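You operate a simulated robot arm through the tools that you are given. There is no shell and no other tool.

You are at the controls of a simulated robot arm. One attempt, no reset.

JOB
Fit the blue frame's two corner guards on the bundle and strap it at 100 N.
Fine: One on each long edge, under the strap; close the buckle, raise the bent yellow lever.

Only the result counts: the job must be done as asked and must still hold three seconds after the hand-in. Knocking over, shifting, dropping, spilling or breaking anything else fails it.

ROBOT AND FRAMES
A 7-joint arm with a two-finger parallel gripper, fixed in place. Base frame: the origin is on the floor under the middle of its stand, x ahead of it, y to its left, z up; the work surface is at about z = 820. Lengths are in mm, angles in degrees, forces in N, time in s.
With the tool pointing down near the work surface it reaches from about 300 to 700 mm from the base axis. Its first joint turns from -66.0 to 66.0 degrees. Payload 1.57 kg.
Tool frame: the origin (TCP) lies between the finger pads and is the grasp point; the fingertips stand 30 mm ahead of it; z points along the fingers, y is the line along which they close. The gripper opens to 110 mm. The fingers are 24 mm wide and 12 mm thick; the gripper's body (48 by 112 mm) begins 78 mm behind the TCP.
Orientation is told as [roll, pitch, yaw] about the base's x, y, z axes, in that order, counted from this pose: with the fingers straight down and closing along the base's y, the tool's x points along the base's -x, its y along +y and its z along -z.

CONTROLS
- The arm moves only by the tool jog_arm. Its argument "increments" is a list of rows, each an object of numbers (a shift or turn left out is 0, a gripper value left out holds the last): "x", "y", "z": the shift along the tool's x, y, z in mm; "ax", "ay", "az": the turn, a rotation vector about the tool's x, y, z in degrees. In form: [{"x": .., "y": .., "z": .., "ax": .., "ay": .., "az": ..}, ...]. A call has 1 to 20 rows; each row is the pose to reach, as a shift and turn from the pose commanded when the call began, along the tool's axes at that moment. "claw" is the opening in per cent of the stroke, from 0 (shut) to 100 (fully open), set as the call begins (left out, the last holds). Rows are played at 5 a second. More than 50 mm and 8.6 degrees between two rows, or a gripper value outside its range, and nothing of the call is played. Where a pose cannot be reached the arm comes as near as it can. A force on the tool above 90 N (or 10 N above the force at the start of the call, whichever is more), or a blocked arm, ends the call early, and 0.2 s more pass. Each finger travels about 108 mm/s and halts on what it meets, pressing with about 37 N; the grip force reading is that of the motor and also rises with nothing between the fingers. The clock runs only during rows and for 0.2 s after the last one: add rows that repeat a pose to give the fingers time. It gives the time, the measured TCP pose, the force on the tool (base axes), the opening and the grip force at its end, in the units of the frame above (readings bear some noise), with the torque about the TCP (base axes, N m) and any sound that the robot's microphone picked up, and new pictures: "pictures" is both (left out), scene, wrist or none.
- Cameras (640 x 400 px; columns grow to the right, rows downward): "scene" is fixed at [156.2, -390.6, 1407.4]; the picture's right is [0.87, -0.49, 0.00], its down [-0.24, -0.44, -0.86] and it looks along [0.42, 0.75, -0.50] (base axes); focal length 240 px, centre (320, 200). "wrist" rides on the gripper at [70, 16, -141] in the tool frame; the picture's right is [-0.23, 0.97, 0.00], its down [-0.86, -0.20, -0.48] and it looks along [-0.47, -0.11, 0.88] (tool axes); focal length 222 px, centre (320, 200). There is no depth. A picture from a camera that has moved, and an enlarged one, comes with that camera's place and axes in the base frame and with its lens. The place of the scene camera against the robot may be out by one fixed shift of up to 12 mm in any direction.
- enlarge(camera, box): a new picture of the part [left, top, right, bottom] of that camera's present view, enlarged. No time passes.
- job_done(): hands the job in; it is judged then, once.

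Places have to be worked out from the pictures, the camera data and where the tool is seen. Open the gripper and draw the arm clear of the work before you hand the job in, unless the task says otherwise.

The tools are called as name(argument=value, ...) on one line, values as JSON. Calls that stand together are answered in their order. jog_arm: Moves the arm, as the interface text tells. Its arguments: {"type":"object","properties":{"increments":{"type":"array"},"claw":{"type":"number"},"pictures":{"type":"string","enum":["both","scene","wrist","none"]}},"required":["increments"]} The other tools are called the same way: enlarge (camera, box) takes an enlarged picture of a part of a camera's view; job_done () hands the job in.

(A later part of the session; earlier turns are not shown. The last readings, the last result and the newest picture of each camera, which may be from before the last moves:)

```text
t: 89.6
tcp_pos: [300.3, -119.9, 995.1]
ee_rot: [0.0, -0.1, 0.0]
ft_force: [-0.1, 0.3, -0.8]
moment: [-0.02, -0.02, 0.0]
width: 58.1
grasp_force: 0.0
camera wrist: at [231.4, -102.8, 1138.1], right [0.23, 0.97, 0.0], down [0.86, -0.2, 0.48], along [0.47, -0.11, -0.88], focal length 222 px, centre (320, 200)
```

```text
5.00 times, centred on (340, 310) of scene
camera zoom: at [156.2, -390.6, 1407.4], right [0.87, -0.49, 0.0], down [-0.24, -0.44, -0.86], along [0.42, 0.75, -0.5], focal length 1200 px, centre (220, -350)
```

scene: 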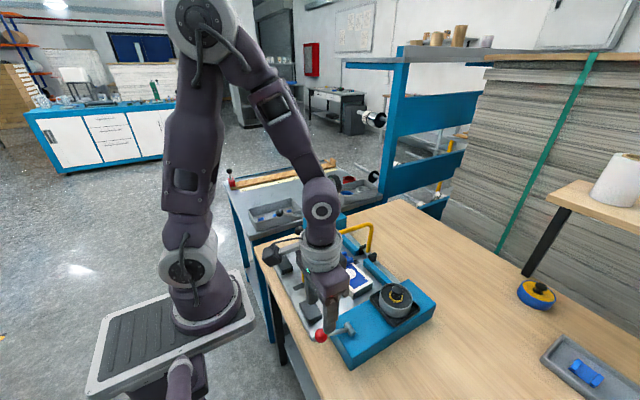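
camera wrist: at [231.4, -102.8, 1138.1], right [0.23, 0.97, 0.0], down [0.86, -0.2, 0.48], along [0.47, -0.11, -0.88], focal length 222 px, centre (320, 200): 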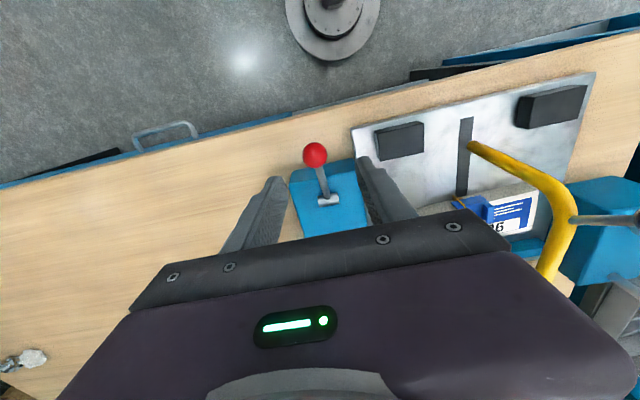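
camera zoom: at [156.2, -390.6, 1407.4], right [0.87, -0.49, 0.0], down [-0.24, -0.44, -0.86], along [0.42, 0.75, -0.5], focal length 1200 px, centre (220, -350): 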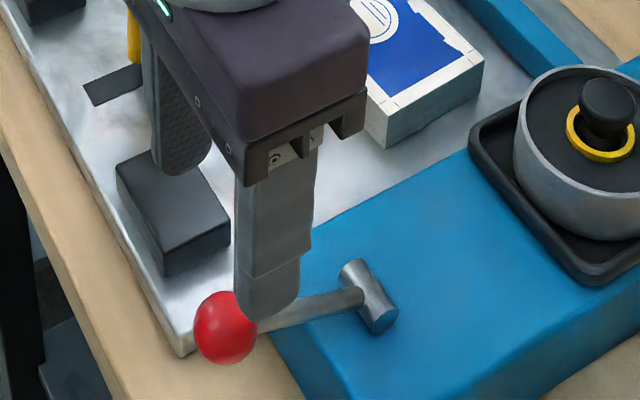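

Red ball at ≈(297, -127, 907), shaft ≈(370, -127, 874). I lower and grip the ball.

jog_arm(increments=[{"x": 2.2, "y": -5.7, "z": 25}, {"x": 2.2, "y": -5.7, "z": 60}, {"x": 2.2, "y": -5.7, "z": 88}, {"x": 2.2, "y": -5.7, "z": 88}], claw=53, pictures="none")

jog_arm(increments=[{}, {}, {}, {}], claw=0, pictures="both")

enlarge(camera="wrist", box=[240, 120, 420, 240])

```text
t: 90.6
tcp_pos: [296.9, -125.0, 908.0]
ee_rot: [0.0, 0.0, -0.1]
ft_force: [0.5, 0.8, -0.2]
moment: [0.03, 0.02, 0.0]
width: 58.2
grasp_force: 0.0
```

```text
t: 91.6
tcp_pos: [296.7, -125.4, 908.6]
ee_rot: [0.1, 0.0, -0.1]
ft_force: [7.7, 32.0, -8.5]
moment: [0.11, 0.17, 0.13]
width: 26.9
grasp_force: 37.8
camera wrist: at [228.4, -108.7, 1051.5], right [0.23, 0.97, 0.0], down [0.86, -0.2, 0.48], along [0.46, -0.11, -0.88], focal length 222 px, centre (320, 200)
```

scene: 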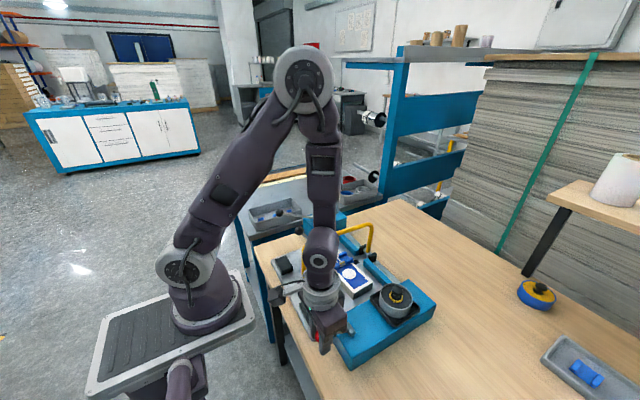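
wrist: 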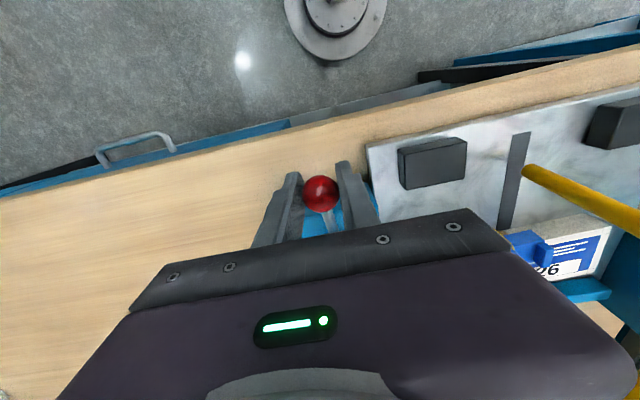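

```text
3.33 times, centred on (330, 180) of wrist
camera zoom: at [228.4, -108.7, 1051.5], right [0.23, 0.97, 0.0], down [0.86, -0.2, 0.48], along [0.46, -0.11, -0.88], focal length 740 px, centre (287, 267)
```

zoom: 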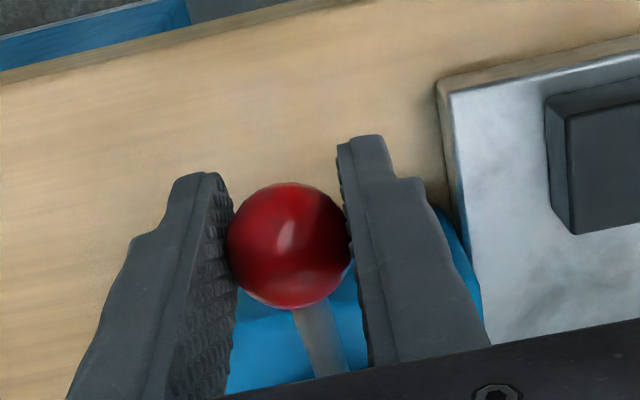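

Gripped with some side force; I recentre +1.3 mm in y, then press the lever down only ~5° and check gauge and buckle.

jog_arm(increments=[{"y": 0.7}, {"y": 1.3}, {"x": 0.9, "y": 1.3, "z": 2}, {"x": 1.6, "y": 1.3, "z": 3.9}, {"x": 2.6, "y": 1.3, "z": 6.7}, {"x": 2.6, "y": 1.3, "z": 6.7}], claw=0, pictures="none")

enlarge(camera="scene", box=[327, 175, 343, 193])

enlarge(camera="scene", box=[335, 245, 365, 275])

```text
t: 93.0
tcp_pos: [293.9, -123.9, 901.6]
ee_rot: [0.0, 0.1, -0.1]
ft_force: [-7.5, 20.6, 16.1]
moment: [0.06, -0.79, -0.06]
width: 27.0
grasp_force: 38.0
```

```text
16.00 times, centred on (335, 184) of scene
camera zoom: at [155.9, -390.0, 1407.6], right [0.87, -0.49, 0.0], down [-0.24, -0.44, -0.86], along [0.42, 0.75, -0.5], focal length 3839 px, centre (80, 456)
```

zoom: 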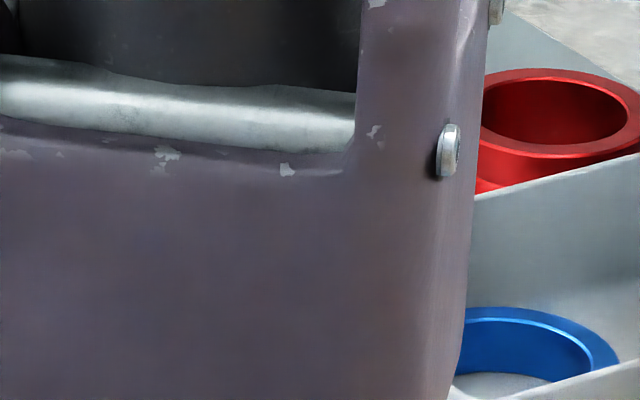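

```text
13.33 times, centred on (350, 260) of scene
camera zoom: at [155.9, -390.0, 1407.6], right [0.87, -0.49, 0.0], down [-0.24, -0.44, -0.86], along [0.42, 0.75, -0.5], focal length 3199 px, centre (-80, -600)
```

zoom: 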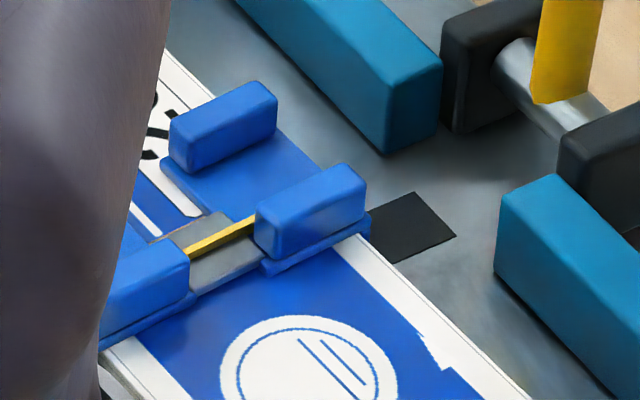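

Gauge is hidden by the arm here, but the strap/buckle is visible and unchanged (tight). I press another 8° and look at the buckle again.

jog_arm(increments=[{"x": 1, "y": 0.8, "z": 3.5}, {"x": 2, "y": 0.8, "z": 7.2}, {"x": 3, "y": 0.8, "z": 11}, {"x": 3, "y": 0.8, "z": 11}], claw=0, pictures="none")

enlarge(camera="scene", box=[335, 245, 365, 275])

```text
t: 94.0
tcp_pos: [291.4, -124.6, 889.3]
ee_rot: [-0.1, -0.1, 0.0]
ft_force: [4.1, 9.3, 15.2]
moment: [-0.04, -0.95, -0.06]
width: 27.5
grasp_force: 37.8
```

```text
13.33 times, centred on (350, 260) of scene
camera zoom: at [156.2, -390.3, 1407.5], right [0.87, -0.49, 0.0], down [-0.24, -0.44, -0.86], along [0.42, 0.75, -0.5], focal length 3199 px, centre (-80, -600)
```

zoom: 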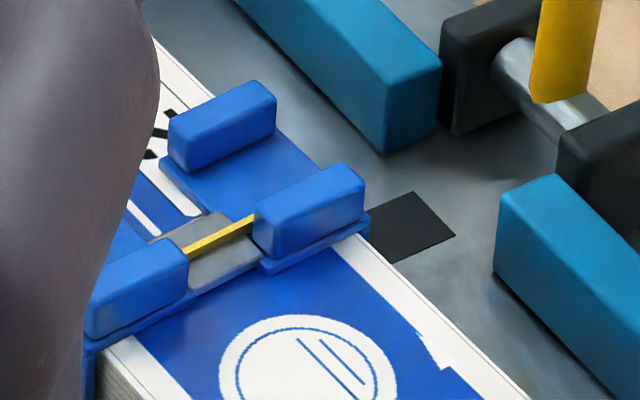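

Still tight and unchanged. I press another 7–8°.

jog_arm(increments=[{"x": 0.5, "y": 0.3, "z": 3.5}, {"x": 1, "y": 0.3, "z": 7}, {"x": 1.3, "y": 0.3, "z": 10.5}, {"x": 1.3, "y": 0.3, "z": 10.5}], claw=0, pictures="scene")

enlarge(camera="scene", box=[335, 245, 365, 275])

```text
t: 95.0
tcp_pos: [290.9, -124.9, 878.4]
ee_rot: [0.1, 0.0, 0.0]
ft_force: [1.3, -0.9, 15.1]
moment: [-0.04, -0.78, 0.04]
width: 27.2
grasp_force: 37.8
```

scene: 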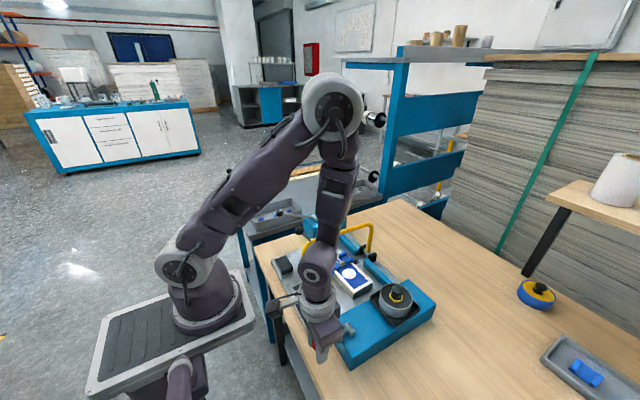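

```text
13.33 times, centred on (350, 260) of scene
camera zoom: at [156.1, -390.5, 1407.4], right [0.87, -0.49, 0.0], down [-0.24, -0.44, -0.86], along [0.42, 0.75, -0.5], focal length 3199 px, centre (-80, -600)
```

zoom: 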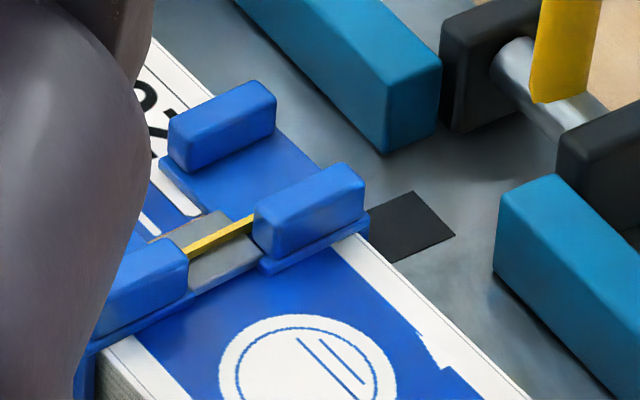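

I continue to slightly below horizontal, as the black one clicked around there.

jog_arm(increments=[{"x": 0.1, "z": 4}, {"x": 0, "z": 8}, {"x": -0.3, "z": 13}, {"x": -0.3, "z": 13}], claw=0, pictures="scene")

enlarge(camera="scene", box=[335, 245, 365, 275])

```text
t: 96.0
tcp_pos: [289.5, -124.8, 866.2]
ee_rot: [0.0, 0.1, -0.1]
ft_force: [-7.0, -5.2, 15.1]
moment: [0.0, -0.6, -0.08]
width: 26.9
grasp_force: 37.7
```

scene: 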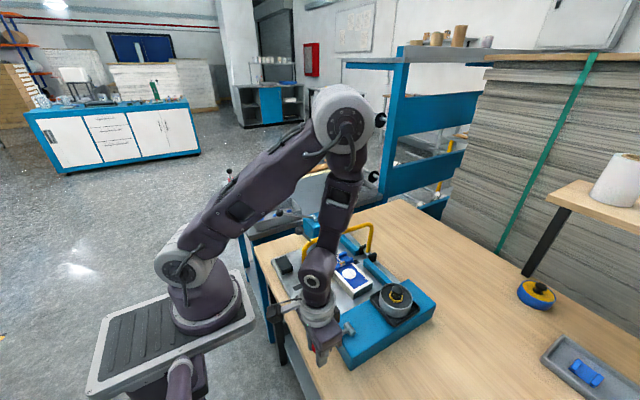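

```text
13.33 times, centred on (350, 260) of scene
camera zoom: at [155.9, -390.7, 1407.4], right [0.87, -0.49, 0.0], down [-0.24, -0.44, -0.86], along [0.42, 0.76, -0.5], focal length 3199 px, centre (-80, -600)
```

zoom: 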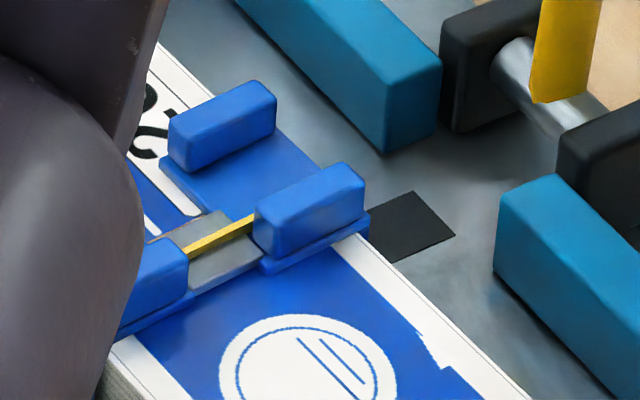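

No visible change at the strap. I release the lever, rise, and look at the gauge, the lever's resting place and the buckle.

jog_arm(increments=[{}, {}, {}], claw=53, pictures="scene")

jog_arm(increments=[{"z": -20}, {"z": -60}, {"z": -105}, {"z": -150}, {"z": -150}], claw=53, pictures="both")

enlarge(camera="scene", box=[327, 175, 343, 193])

enlarge(camera="scene", box=[300, 290, 380, 370])

enlarge(camera="scene", box=[325, 240, 365, 280])

```text
t: 96.8
tcp_pos: [289.8, -124.0, 864.9]
ee_rot: [0.0, 0.0, 0.0]
ft_force: [0.0, 0.3, 0.7]
moment: [-0.02, 0.01, 0.01]
width: 58.3
grasp_force: 0.0
```

scene: 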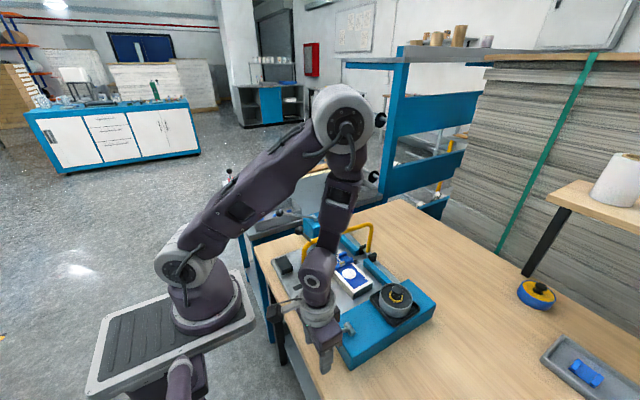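

```text
t: 98.0
tcp_pos: [289.2, -124.1, 1016.5]
ee_rot: [-0.1, 0.0, 0.0]
ft_force: [0.5, 0.0, 0.2]
moment: [-0.01, -0.02, -0.01]
width: 58.2
grasp_force: 0.1
camera wrist: at [221.1, -108.0, 1159.0], right [0.23, 0.97, 0.0], down [0.86, -0.2, 0.48], along [0.47, -0.11, -0.88], focal length 222 px, centre (320, 200)
```

scene: 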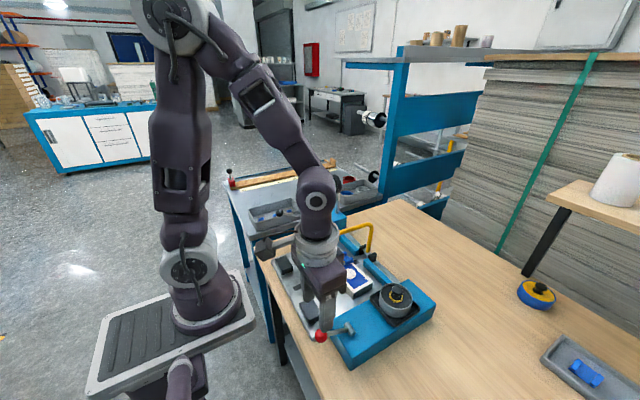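
wrist: 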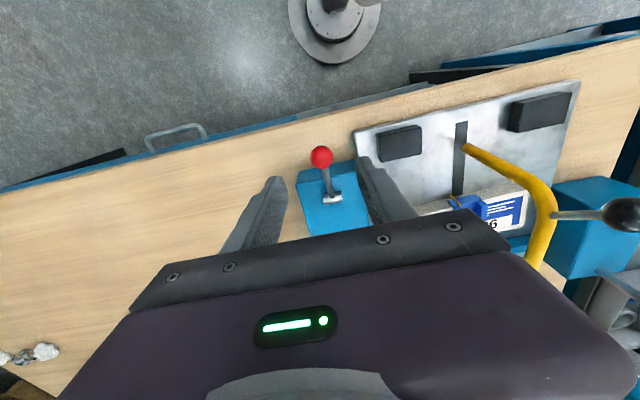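

```text
16.00 times, centred on (335, 184) of scene
camera zoom: at [156.2, -390.6, 1407.4], right [0.87, -0.49, 0.0], down [-0.24, -0.44, -0.86], along [0.42, 0.75, -0.5], focal length 3839 px, centre (80, 456)
```

zoom: 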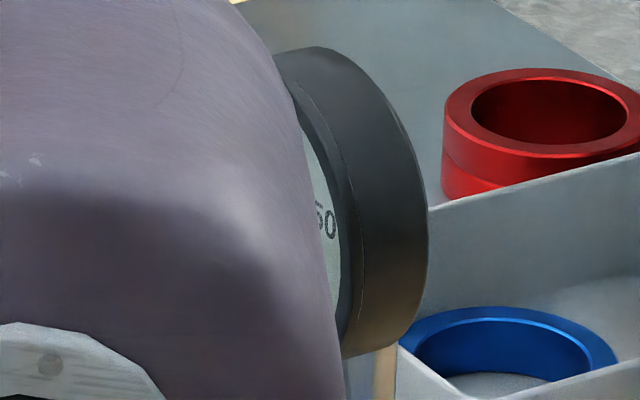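

```text
5.00 times, centred on (340, 330) of scene
camera zoom: at [156.2, -390.6, 1407.4], right [0.87, -0.49, 0.0], down [-0.24, -0.44, -0.86], along [0.42, 0.75, -0.5], focal length 1200 px, centre (220, -450)
```

zoom: 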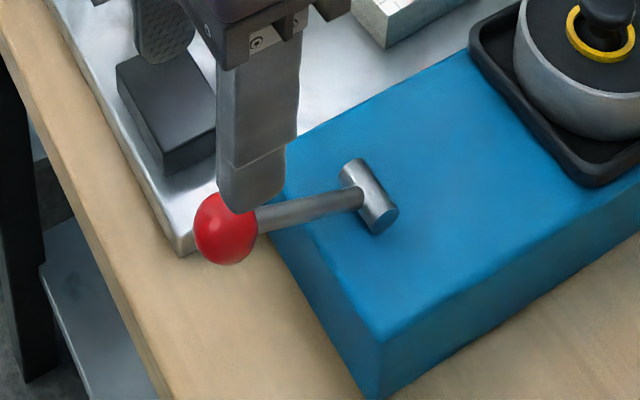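

```text
10.00 times, centred on (345, 260) of scene
camera zoom: at [156.2, -390.6, 1407.4], right [0.87, -0.49, 0.0], down [-0.24, -0.44, -0.86], along [0.42, 0.75, -0.5], focal length 2400 px, centre (70, -400)
```

zoom: 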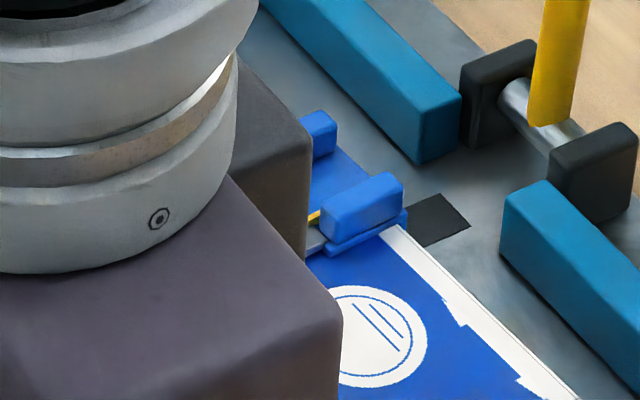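

The red lever also springs back. I move up and aside to get a clear view of gauge and buckle.

jog_arm(increments=[{"z": -50}, {"z": -100}, {"z": -150}, {"y": 45, "z": -150}, {"y": 90, "z": -150}, {"y": 90, "z": -150}], claw=53, pictures="both")

enlarge(camera="scene", box=[327, 175, 343, 193])

enlarge(camera="scene", box=[335, 245, 365, 275])

enlarge(camera="scene", box=[280, 190, 440, 350])

```text
t: 99.4
tcp_pos: [289.3, -33.1, 1166.1]
ee_rot: [0.0, 0.1, 0.0]
ft_force: [0.4, 0.9, 0.3]
moment: [0.01, 0.01, -0.01]
width: 58.3
grasp_force: 0.0
camera wrist: at [221.0, -15.5, 1308.6], right [0.23, 0.97, 0.0], down [0.86, -0.2, 0.48], along [0.47, -0.11, -0.88], focal length 222 px, centre (320, 200)
```

scene: 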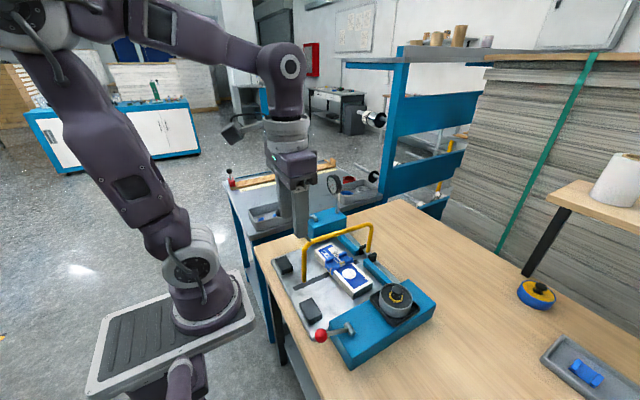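
wrist: 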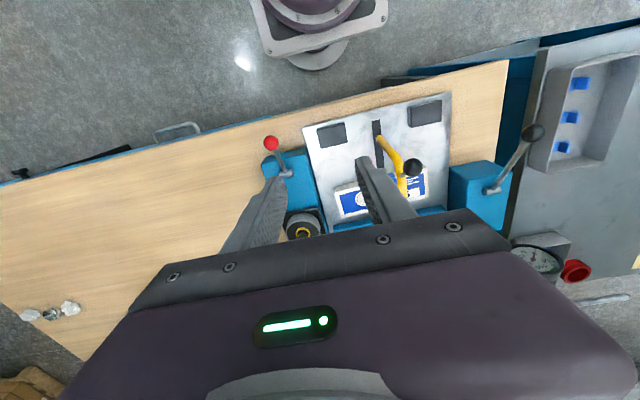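

```text
16.00 times, centred on (335, 184) of scene
camera zoom: at [156.2, -390.6, 1407.4], right [0.87, -0.49, 0.0], down [-0.24, -0.44, -0.86], along [0.42, 0.75, -0.5], focal length 3839 px, centre (80, 456)
```

zoom: 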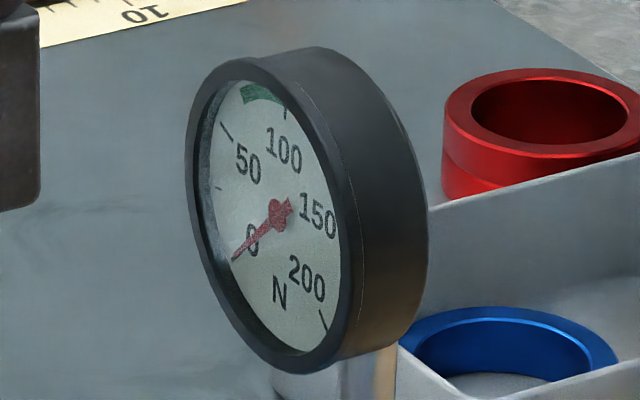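

```text
13.33 times, centred on (350, 260) of scene
camera zoom: at [156.2, -390.6, 1407.4], right [0.87, -0.49, 0.0], down [-0.24, -0.44, -0.86], along [0.42, 0.75, -0.5], focal length 3199 px, centre (-80, -600)
```

zoom: 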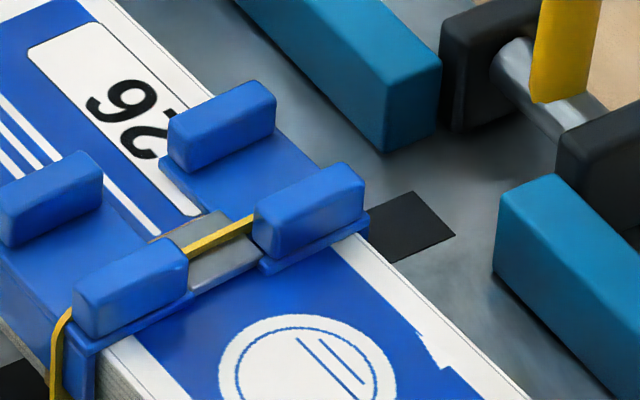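

```text
2.50 times, centred on (360, 270) of scene
camera zoom: at [156.2, -390.6, 1407.4], right [0.87, -0.49, 0.0], down [-0.24, -0.44, -0.86], along [0.42, 0.75, -0.5], focal length 600 px, centre (220, 25)
```

zoom: 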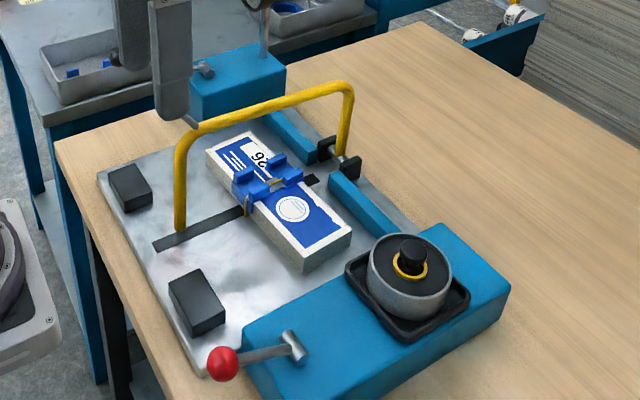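

The gauge has dropped to 0 while the strap still lies tight — consistent with the buckle having been closed (strap locked, tensioner let go), but I must verify. I go back to the same close viewpoint as before and compare the buckle.

jog_arm(increments=[{"x": -37, "y": -2, "z": 30}, {"x": -74, "y": -4, "z": 65}, {"x": -109.8, "y": -5.7, "z": 100}, {"x": -109.8, "y": -5.7, "z": 130}, {"x": -109.8, "y": -5.7, "z": 155.8}, {"x": -109.8, "y": -5.7, "z": 155.8}], claw=0, pictures="both")

enlarge(camera="wrist", box=[370, 130, 450, 220])

enlarge(camera="wrist", box=[390, 160, 420, 190])

enlarge(camera="scene", box=[340, 248, 358, 270])

```text
refused: row 2 steps farther than a row can; nothing moved
```

```text
4.44 times, centred on (410, 175) of wrist
camera zoom: at [221.0, -15.5, 1308.6], right [0.23, 0.97, 0.0], down [0.86, -0.2, 0.48], along [0.47, -0.11, -0.88], focal length 987 px, centre (-80, 311)
```

zoom: 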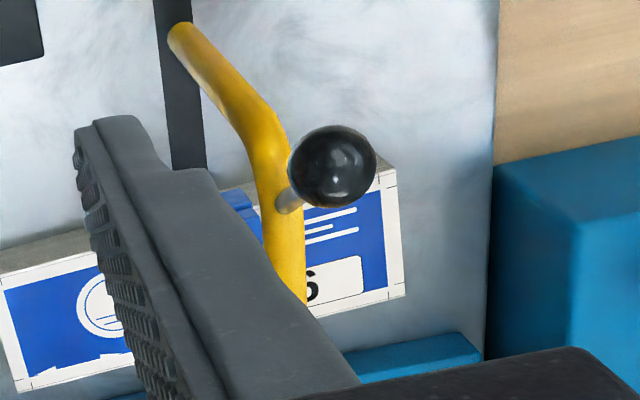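

```text
13.33 times, centred on (405, 175) of wrist
camera zoom: at [221.0, -15.5, 1308.6], right [0.23, 0.97, 0.0], down [0.86, -0.2, 0.48], along [0.47, -0.11, -0.88], focal length 2962 px, centre (-813, 533)
```

zoom: 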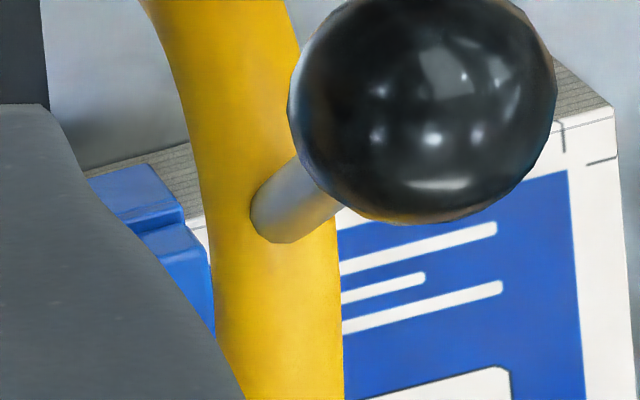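

```text
16.00 times, centred on (349, 259) of scene
camera zoom: at [156.2, -390.6, 1407.4], right [0.87, -0.49, 0.0], down [-0.24, -0.44, -0.86], along [0.42, 0.75, -0.5], focal length 3839 px, centre (-144, -744)
```

zoom: 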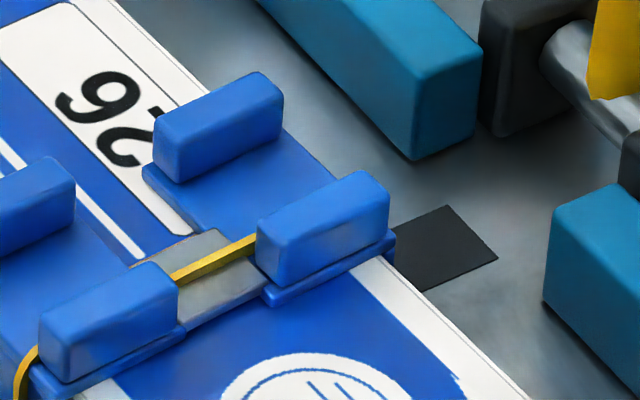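

The step was too long; I repeat the approach to the same viewpoint with smaller rows.

jog_arm(increments=[{"x": -35, "y": -2, "z": 20}, {"x": -70, "y": -4, "z": 45}, {"x": -105, "y": -5.7, "z": 70}, {"x": -109.8, "y": -5.7, "z": 110}, {"x": -109.8, "y": -5.7, "z": 155.8}, {"x": -109.8, "y": -5.7, "z": 155.8}], claw=0, pictures="both")

enlarge(camera="wrist", box=[370, 130, 450, 220])

enlarge(camera="wrist", box=[380, 145, 420, 180])

enlarge(camera="wrist", box=[395, 160, 425, 190])

```text
t: 100.8
tcp_pos: [400.5, -38.8, 1008.8]
ee_rot: [0.0, 0.0, 0.1]
ft_force: [0.2, -0.4, 0.0]
moment: [0.02, -0.01, -0.02]
width: 0.3
grasp_force: 22.2
camera wrist: at [330.6, -22.9, 1151.9], right [0.23, 0.97, 0.0], down [0.86, -0.2, 0.48], along [0.47, -0.11, -0.88], focal length 222 px, centre (320, 200)
```

scene: 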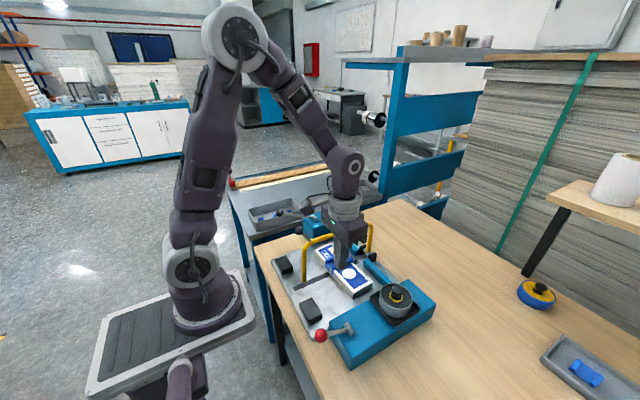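
wrist: 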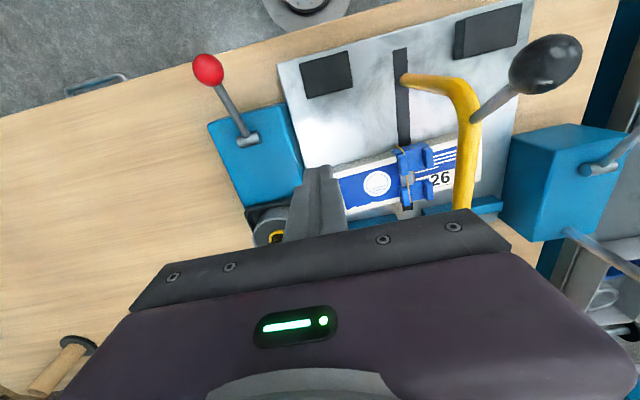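

```text
4.44 times, centred on (410, 175) of wrist
camera zoom: at [330.6, -22.9, 1151.9], right [0.23, 0.97, 0.0], down [0.86, -0.2, 0.48], along [0.47, -0.11, -0.88], focal length 987 px, centre (-80, 311)
```

zoom: 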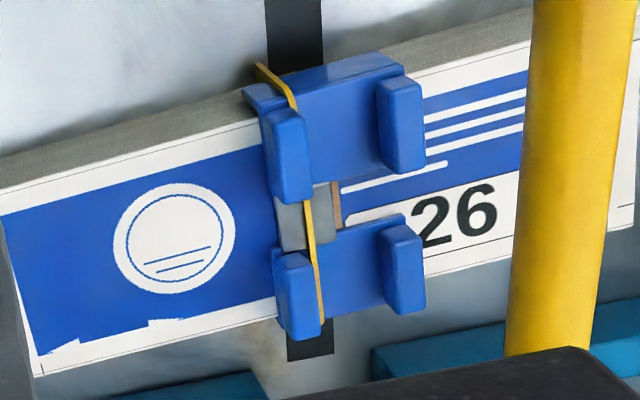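

```text
11.43 times, centred on (400, 162) of wrist
camera zoom: at [330.6, -22.9, 1151.9], right [0.23, 0.97, 0.0], down [0.86, -0.2, 0.48], along [0.47, -0.11, -0.88], focal length 2538 px, centre (-594, 629)
```

zoom: 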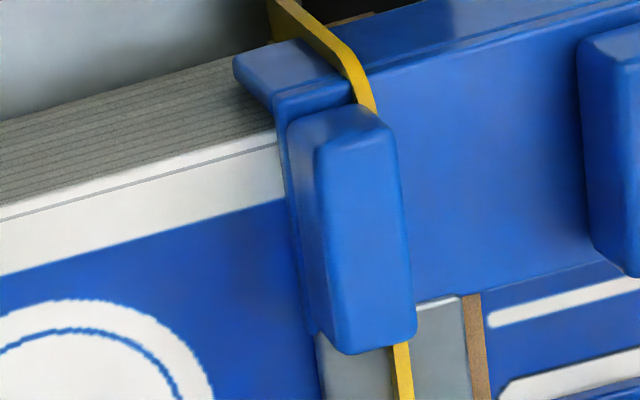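

```text
13.33 times, centred on (410, 175) of wrist
camera zoom: at [330.6, -22.9, 1151.9], right [0.23, 0.97, 0.0], down [0.86, -0.2, 0.48], along [0.47, -0.11, -0.88], focal length 2962 px, centre (-880, 533)
```

zoom: 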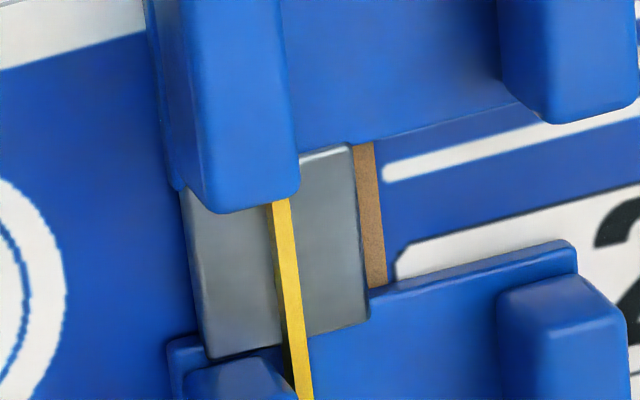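

The strap is taut and the buckle plate flush, as before. To tell "buckle closed" from "tension released" I'll make one test stroke on the black lever: if the strap is sealed the gauge should stay at 0. I cross over high.

jog_arm(increments=[{"z": -45}, {"z": -90}, {"z": -130}, {"x": 6, "y": 45, "z": -130}, {"x": 12, "y": 90, "z": -130}, {"x": 18, "y": 135, "z": -130}, {"x": 24, "y": 180, "z": -130}, {"x": 30, "y": 225, "z": -130}, {"x": 36, "y": 270, "z": -130}, {"x": 36, "y": 315, "z": -130}, {"x": 36, "y": 326, "z": -130}, {"x": 36, "y": 326, "z": -90}, {"x": 36, "y": 326, "z": -45}, {"x": 36, "y": 326, "z": -13}, {"x": 36, "y": 326, "z": -13}], claw=53, pictures="both")

enlarge(camera="wrist", box=[240, 110, 420, 230])

enlarge(camera="scene", box=[327, 175, 343, 193])

```text
t: 104.0
tcp_pos: [364.8, 285.8, 1023.2]
ee_rot: [0.0, 0.0, 0.1]
ft_force: [0.5, 0.6, 0.8]
moment: [0.0, 0.01, -0.03]
width: 58.0
grasp_force: 0.0
camera wrist: at [296.2, 302.1, 1165.6], right [0.23, 0.97, 0.0], down [0.86, -0.2, 0.48], along [0.47, -0.11, -0.88], focal length 222 px, centre (320, 200)
```

scene: 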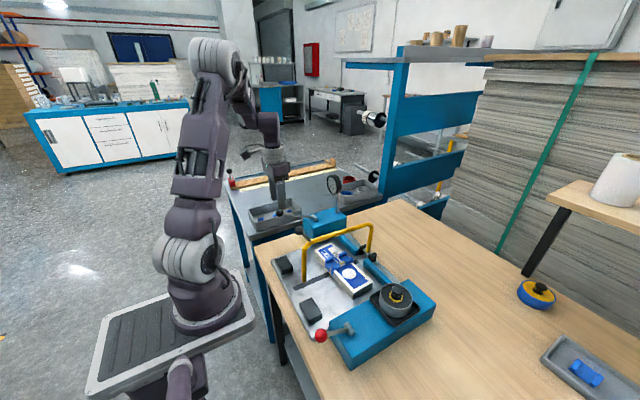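
wrist: 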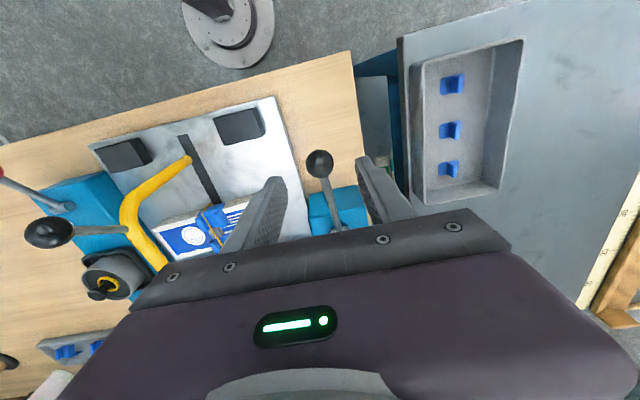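

```text
3.33 times, centred on (330, 170) of wrist
camera zoom: at [296.2, 302.1, 1165.6], right [0.23, 0.97, 0.0], down [0.86, -0.2, 0.48], along [0.47, -0.11, -0.88], focal length 740 px, centre (287, 300)
```

zoom: 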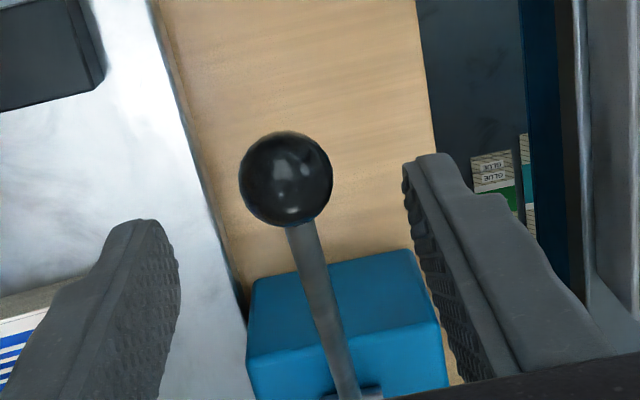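

```text
16.00 times, centred on (335, 184) of scene
camera zoom: at [156.2, -390.6, 1407.4], right [0.87, -0.49, 0.0], down [-0.24, -0.44, -0.86], along [0.42, 0.75, -0.5], focal length 3839 px, centre (80, 456)
```

zoom: 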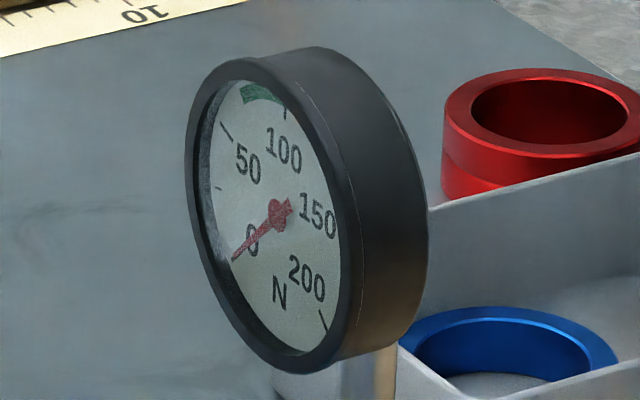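

The gauge reads 0. I grip the black ball again for one test stroke.

jog_arm(increments=[{"z": 20}, {"z": 42}, {"z": 62}, {"z": 62}], claw=53, pictures="none")

jog_arm(increments=[{}, {}, {}, {}], claw=0, pictures="none")

```text
t: 105.0
tcp_pos: [364.9, 285.4, 961.8]
ee_rot: [0.0, 0.1, 0.0]
ft_force: [-0.3, 0.4, 0.6]
moment: [-0.01, 0.01, 0.0]
width: 58.4
grasp_force: 0.0
```

```text
t: 106.0
tcp_pos: [365.1, 284.6, 962.7]
ee_rot: [0.0, 0.1, 0.0]
ft_force: [0.4, 6.1, -4.8]
moment: [-0.01, 0.13, -0.02]
width: 27.1
grasp_force: 37.6
```

Gripped. One full down stroke along the same arc, then the gauge.

jog_arm(increments=[{"x": 2.2, "y": 0.2, "z": 5}, {"x": 6.4, "y": 0, "z": 17.1}, {"x": 9.6, "y": -0.2, "z": 29.4}, {"x": 11.7, "y": -0.4, "z": 42}, {"x": 12.7, "y": -0.6, "z": 54.7}, {"x": 12.7, "y": -0.6, "z": 64.9}, {"x": 12.4, "y": -0.6, "z": 71}, {"x": 12.4, "y": -0.6, "z": 71}], claw=0, pictures="none")

enlarge(camera="scene", box=[327, 175, 343, 193])

enlarge(camera="scene", box=[325, 235, 375, 285])

```text
t: 107.8
tcp_pos: [350.2, 284.7, 890.9]
ee_rot: [0.0, -0.1, 0.1]
ft_force: [-9.5, -5.0, 9.6]
moment: [0.03, -0.81, 0.11]
width: 27.6
grasp_force: 37.3
```

```text
16.00 times, centred on (335, 184) of scene
camera zoom: at [155.8, -390.8, 1407.4], right [0.87, -0.49, 0.0], down [-0.24, -0.44, -0.86], along [0.42, 0.76, -0.5], focal length 3839 px, centre (80, 456)
```

zoom: 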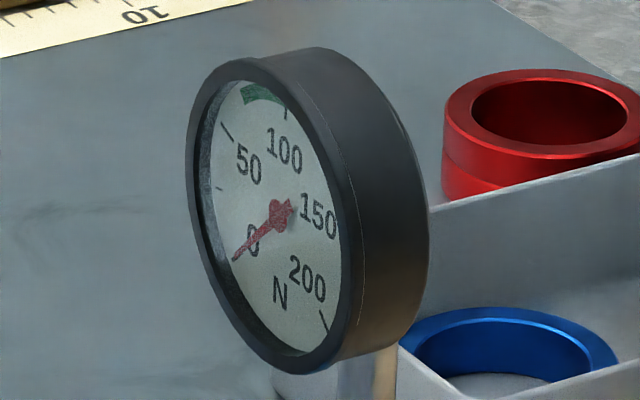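

```text
8.00 times, centred on (350, 260) of scene
camera zoom: at [155.8, -390.8, 1407.4], right [0.87, -0.49, 0.0], down [-0.24, -0.44, -0.86], along [0.42, 0.76, -0.5], focal length 1920 px, centre (80, -280)
```

zoom: 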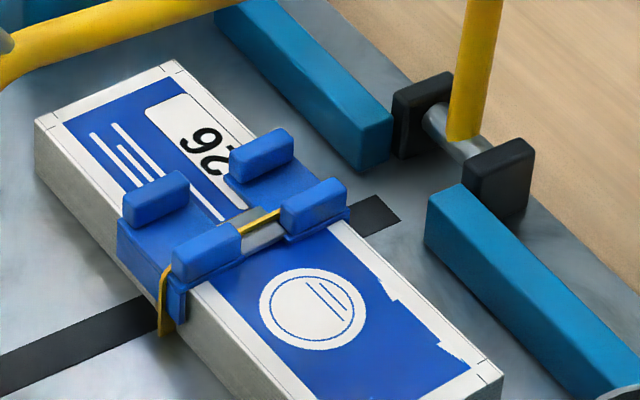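

The gauge stays at 0, so the strap is sealed: the red lever closed the buckle at 100 N. I release the black lever and rise; then raise the yellow bow.

jog_arm(increments=[{}, {}, {}], claw=53, pictures="none")

jog_arm(increments=[{"z": -20}, {"z": -60}, {"z": -105}, {"z": -150}, {"z": -195}, {"z": -235}, {"z": -235}], claw=53, pictures="none")

jog_arm(increments=[{"x": 2, "y": -45}, {"x": 4, "y": -90}, {"x": 6, "y": -135}, {"x": 8, "y": -180}, {"x": 8, "y": -205}, {"x": 8, "y": -205}], claw=53, pictures="both")

enlarge(camera="wrist", box=[240, 110, 420, 230])

```text
t: 108.6
tcp_pos: [352.3, 286.3, 890.6]
ee_rot: [-0.1, 0.1, 0.0]
ft_force: [1.0, 0.7, 1.0]
moment: [-0.06, 0.05, -0.02]
width: 58.0
grasp_force: 0.0
```

```text
t: 110.2
tcp_pos: [352.4, 287.1, 1127.8]
ee_rot: [-0.1, 0.0, 0.0]
ft_force: [-0.4, -0.2, 0.2]
moment: [0.03, 0.01, 0.01]
width: 58.3
grasp_force: 0.2
```

```text
t: 111.6
tcp_pos: [343.2, 77.8, 1124.4]
ee_rot: [0.0, 0.0, 0.0]
ft_force: [0.5, 0.1, 0.4]
moment: [0.0, 0.0, 0.0]
width: 58.0
grasp_force: 0.1
camera wrist: at [274.3, 94.8, 1267.2], right [0.23, 0.97, 0.0], down [0.86, -0.2, 0.48], along [0.47, -0.11, -0.88], focal length 222 px, centre (320, 200)
```

scene: 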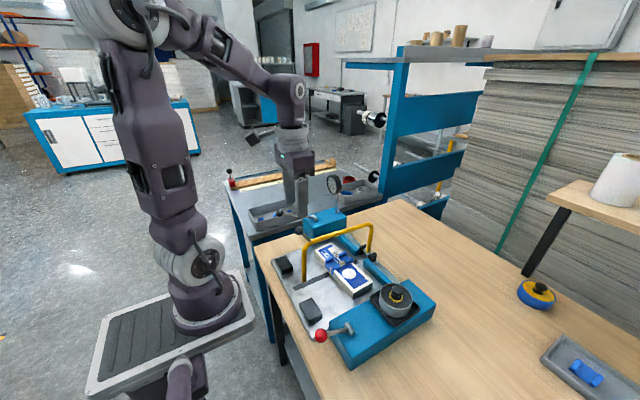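
wrist: 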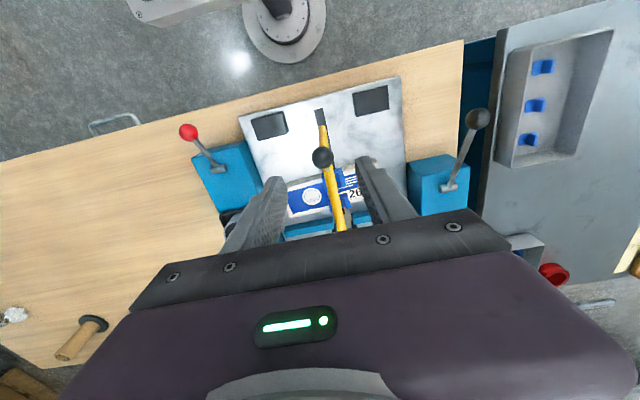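

```text
3.33 times, centred on (330, 170) of wrist
camera zoom: at [274.3, 94.8, 1267.2], right [0.23, 0.97, 0.0], down [0.86, -0.2, 0.48], along [0.47, -0.11, -0.88], focal length 740 px, centre (287, 300)
```

zoom: 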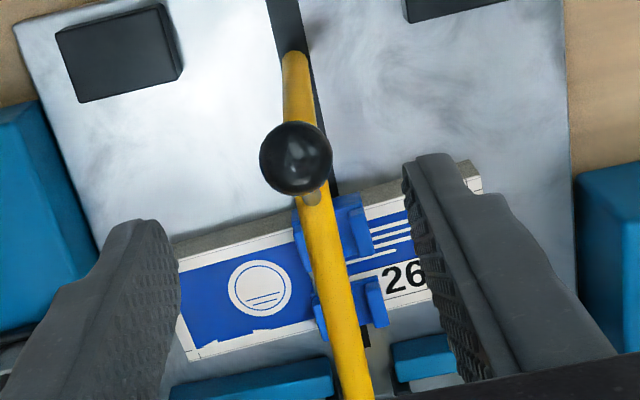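

I lower onto the bow's ball handle at ≈(344, 80.5, 1034.6) and grip it.

jog_arm(increments=[{"y": 0.4, "z": 30}, {"y": 0.4, "z": 60}, {"y": 0.4, "z": 90}, {"y": 0.4, "z": 90}], claw=53, pictures="none")

jog_arm(increments=[{}, {}, {}, {}], claw=0, pictures="both")

enlarge(camera="wrist", box=[240, 120, 420, 240])

```text
t: 112.6
tcp_pos: [345.6, 78.7, 1033.4]
ee_rot: [0.0, 0.0, 0.0]
ft_force: [0.4, -0.2, 0.5]
moment: [0.0, 0.0, 0.02]
width: 58.3
grasp_force: 0.1
```

```text
t: 113.6
tcp_pos: [344.9, 80.7, 1034.0]
ee_rot: [-0.1, 0.0, -0.1]
ft_force: [1.8, -3.7, -3.2]
moment: [-0.02, 0.22, -0.06]
width: 24.1
grasp_force: 35.7
camera wrist: at [276.7, 96.8, 1176.8], right [0.23, 0.97, 0.0], down [0.86, -0.2, 0.48], along [0.47, -0.11, -0.88], focal length 222 px, centre (320, 200)
```

scene: 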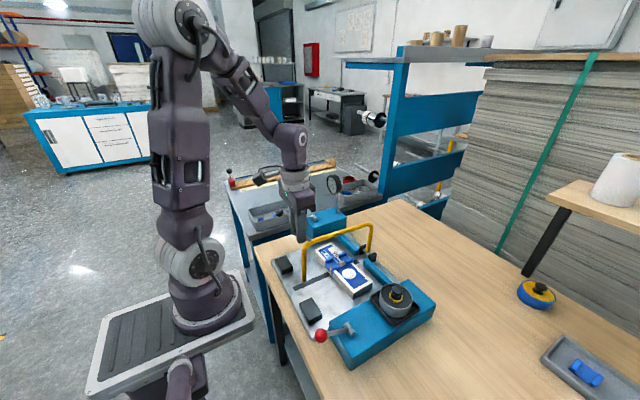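
wrist: 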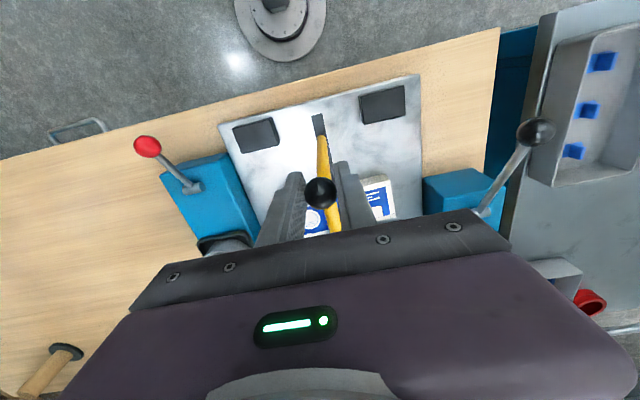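

```text
3.33 times, centred on (330, 180) of wrist
camera zoom: at [276.7, 96.8, 1176.8], right [0.23, 0.97, 0.0], down [0.86, -0.2, 0.48], along [0.47, -0.11, -0.88], focal length 740 px, centre (287, 267)
```

zoom: 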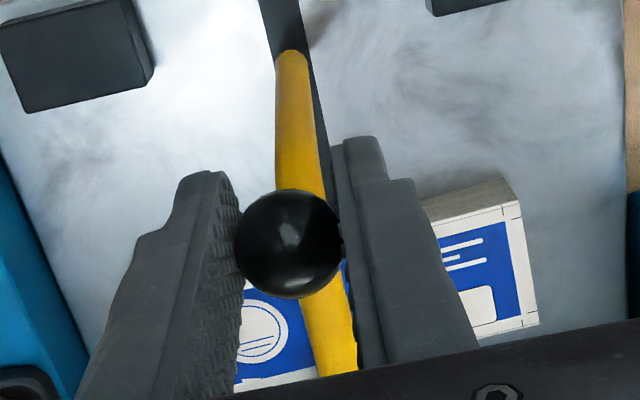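

Gripped with negligible forces. I raise the bow along its arc, about 32° first, then check strap and forces.

jog_arm(increments=[{"x": -8, "z": -10.6}, {"x": -16.1, "z": -20.3}, {"x": -26.8, "z": -32}, {"x": -38, "z": -43.1}, {"x": -49.8, "z": -53.7}, {"x": -62.1, "z": -63.5}, {"x": -75, "z": -72.8}, {"x": -88.3, "z": -81.3}, {"x": -102, "z": -89.2}, {"x": -116.2, "z": -96.3}, {"x": -130.6, "z": -102.8}, {"x": -130.6, "z": -102.8}], claw=0, pictures="both")

enlarge(camera="scene", box=[325, 235, 375, 285])

enlarge(camera="scene", box=[290, 150, 420, 280])

```text
t: 116.2
tcp_pos: [474.0, 78.5, 1138.1]
ee_rot: [0.0, 0.0, 0.0]
ft_force: [-6.7, -4.6, 8.3]
moment: [-0.04, 0.89, 0.04]
width: 24.3
grasp_force: 36.2
camera wrist: at [406.0, 96.8, 1280.0], right [0.23, 0.97, 0.0], down [0.86, -0.2, 0.48], along [0.47, -0.11, -0.88], focal length 222 px, centre (320, 200)
```

scene: 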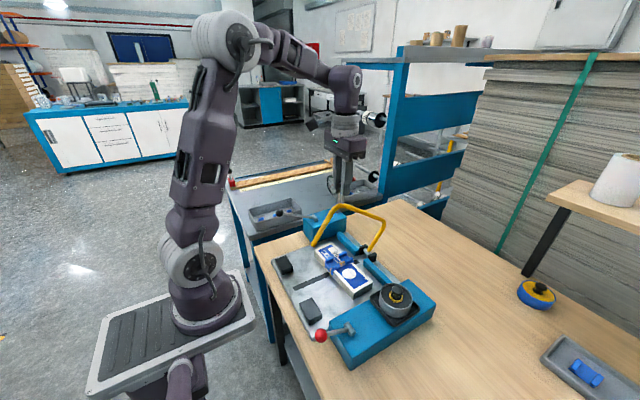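
wrist: 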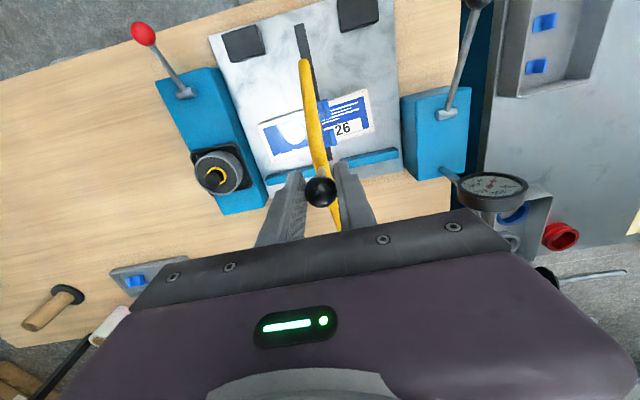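

```text
8.00 times, centred on (350, 260) of scene
camera zoom: at [155.9, -390.7, 1407.4], right [0.87, -0.49, 0.0], down [-0.24, -0.44, -0.86], along [0.42, 0.76, -0.5], focal length 1920 px, centre (80, -280)
```

zoom: 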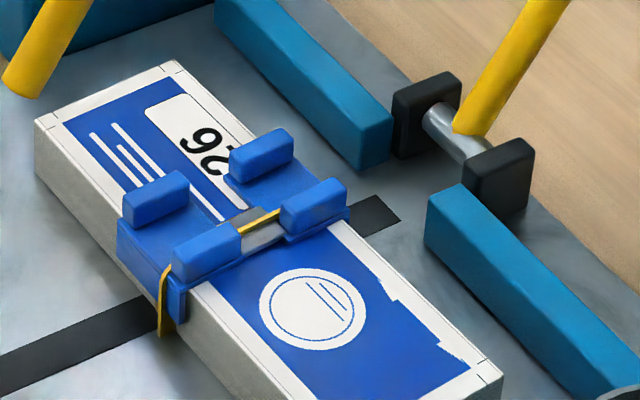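

```text
3.08 times, centred on (355, 215) of scene
camera zoom: at [155.9, -390.7, 1407.4], right [0.87, -0.49, 0.0], down [-0.24, -0.44, -0.86], along [0.42, 0.76, -0.5], focal length 738 px, centre (212, 154)
```

zoom: 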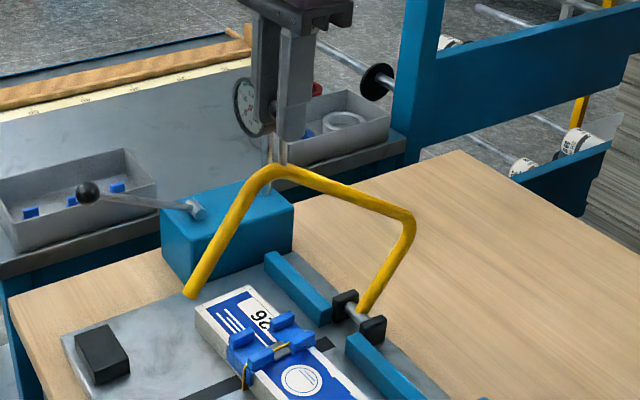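

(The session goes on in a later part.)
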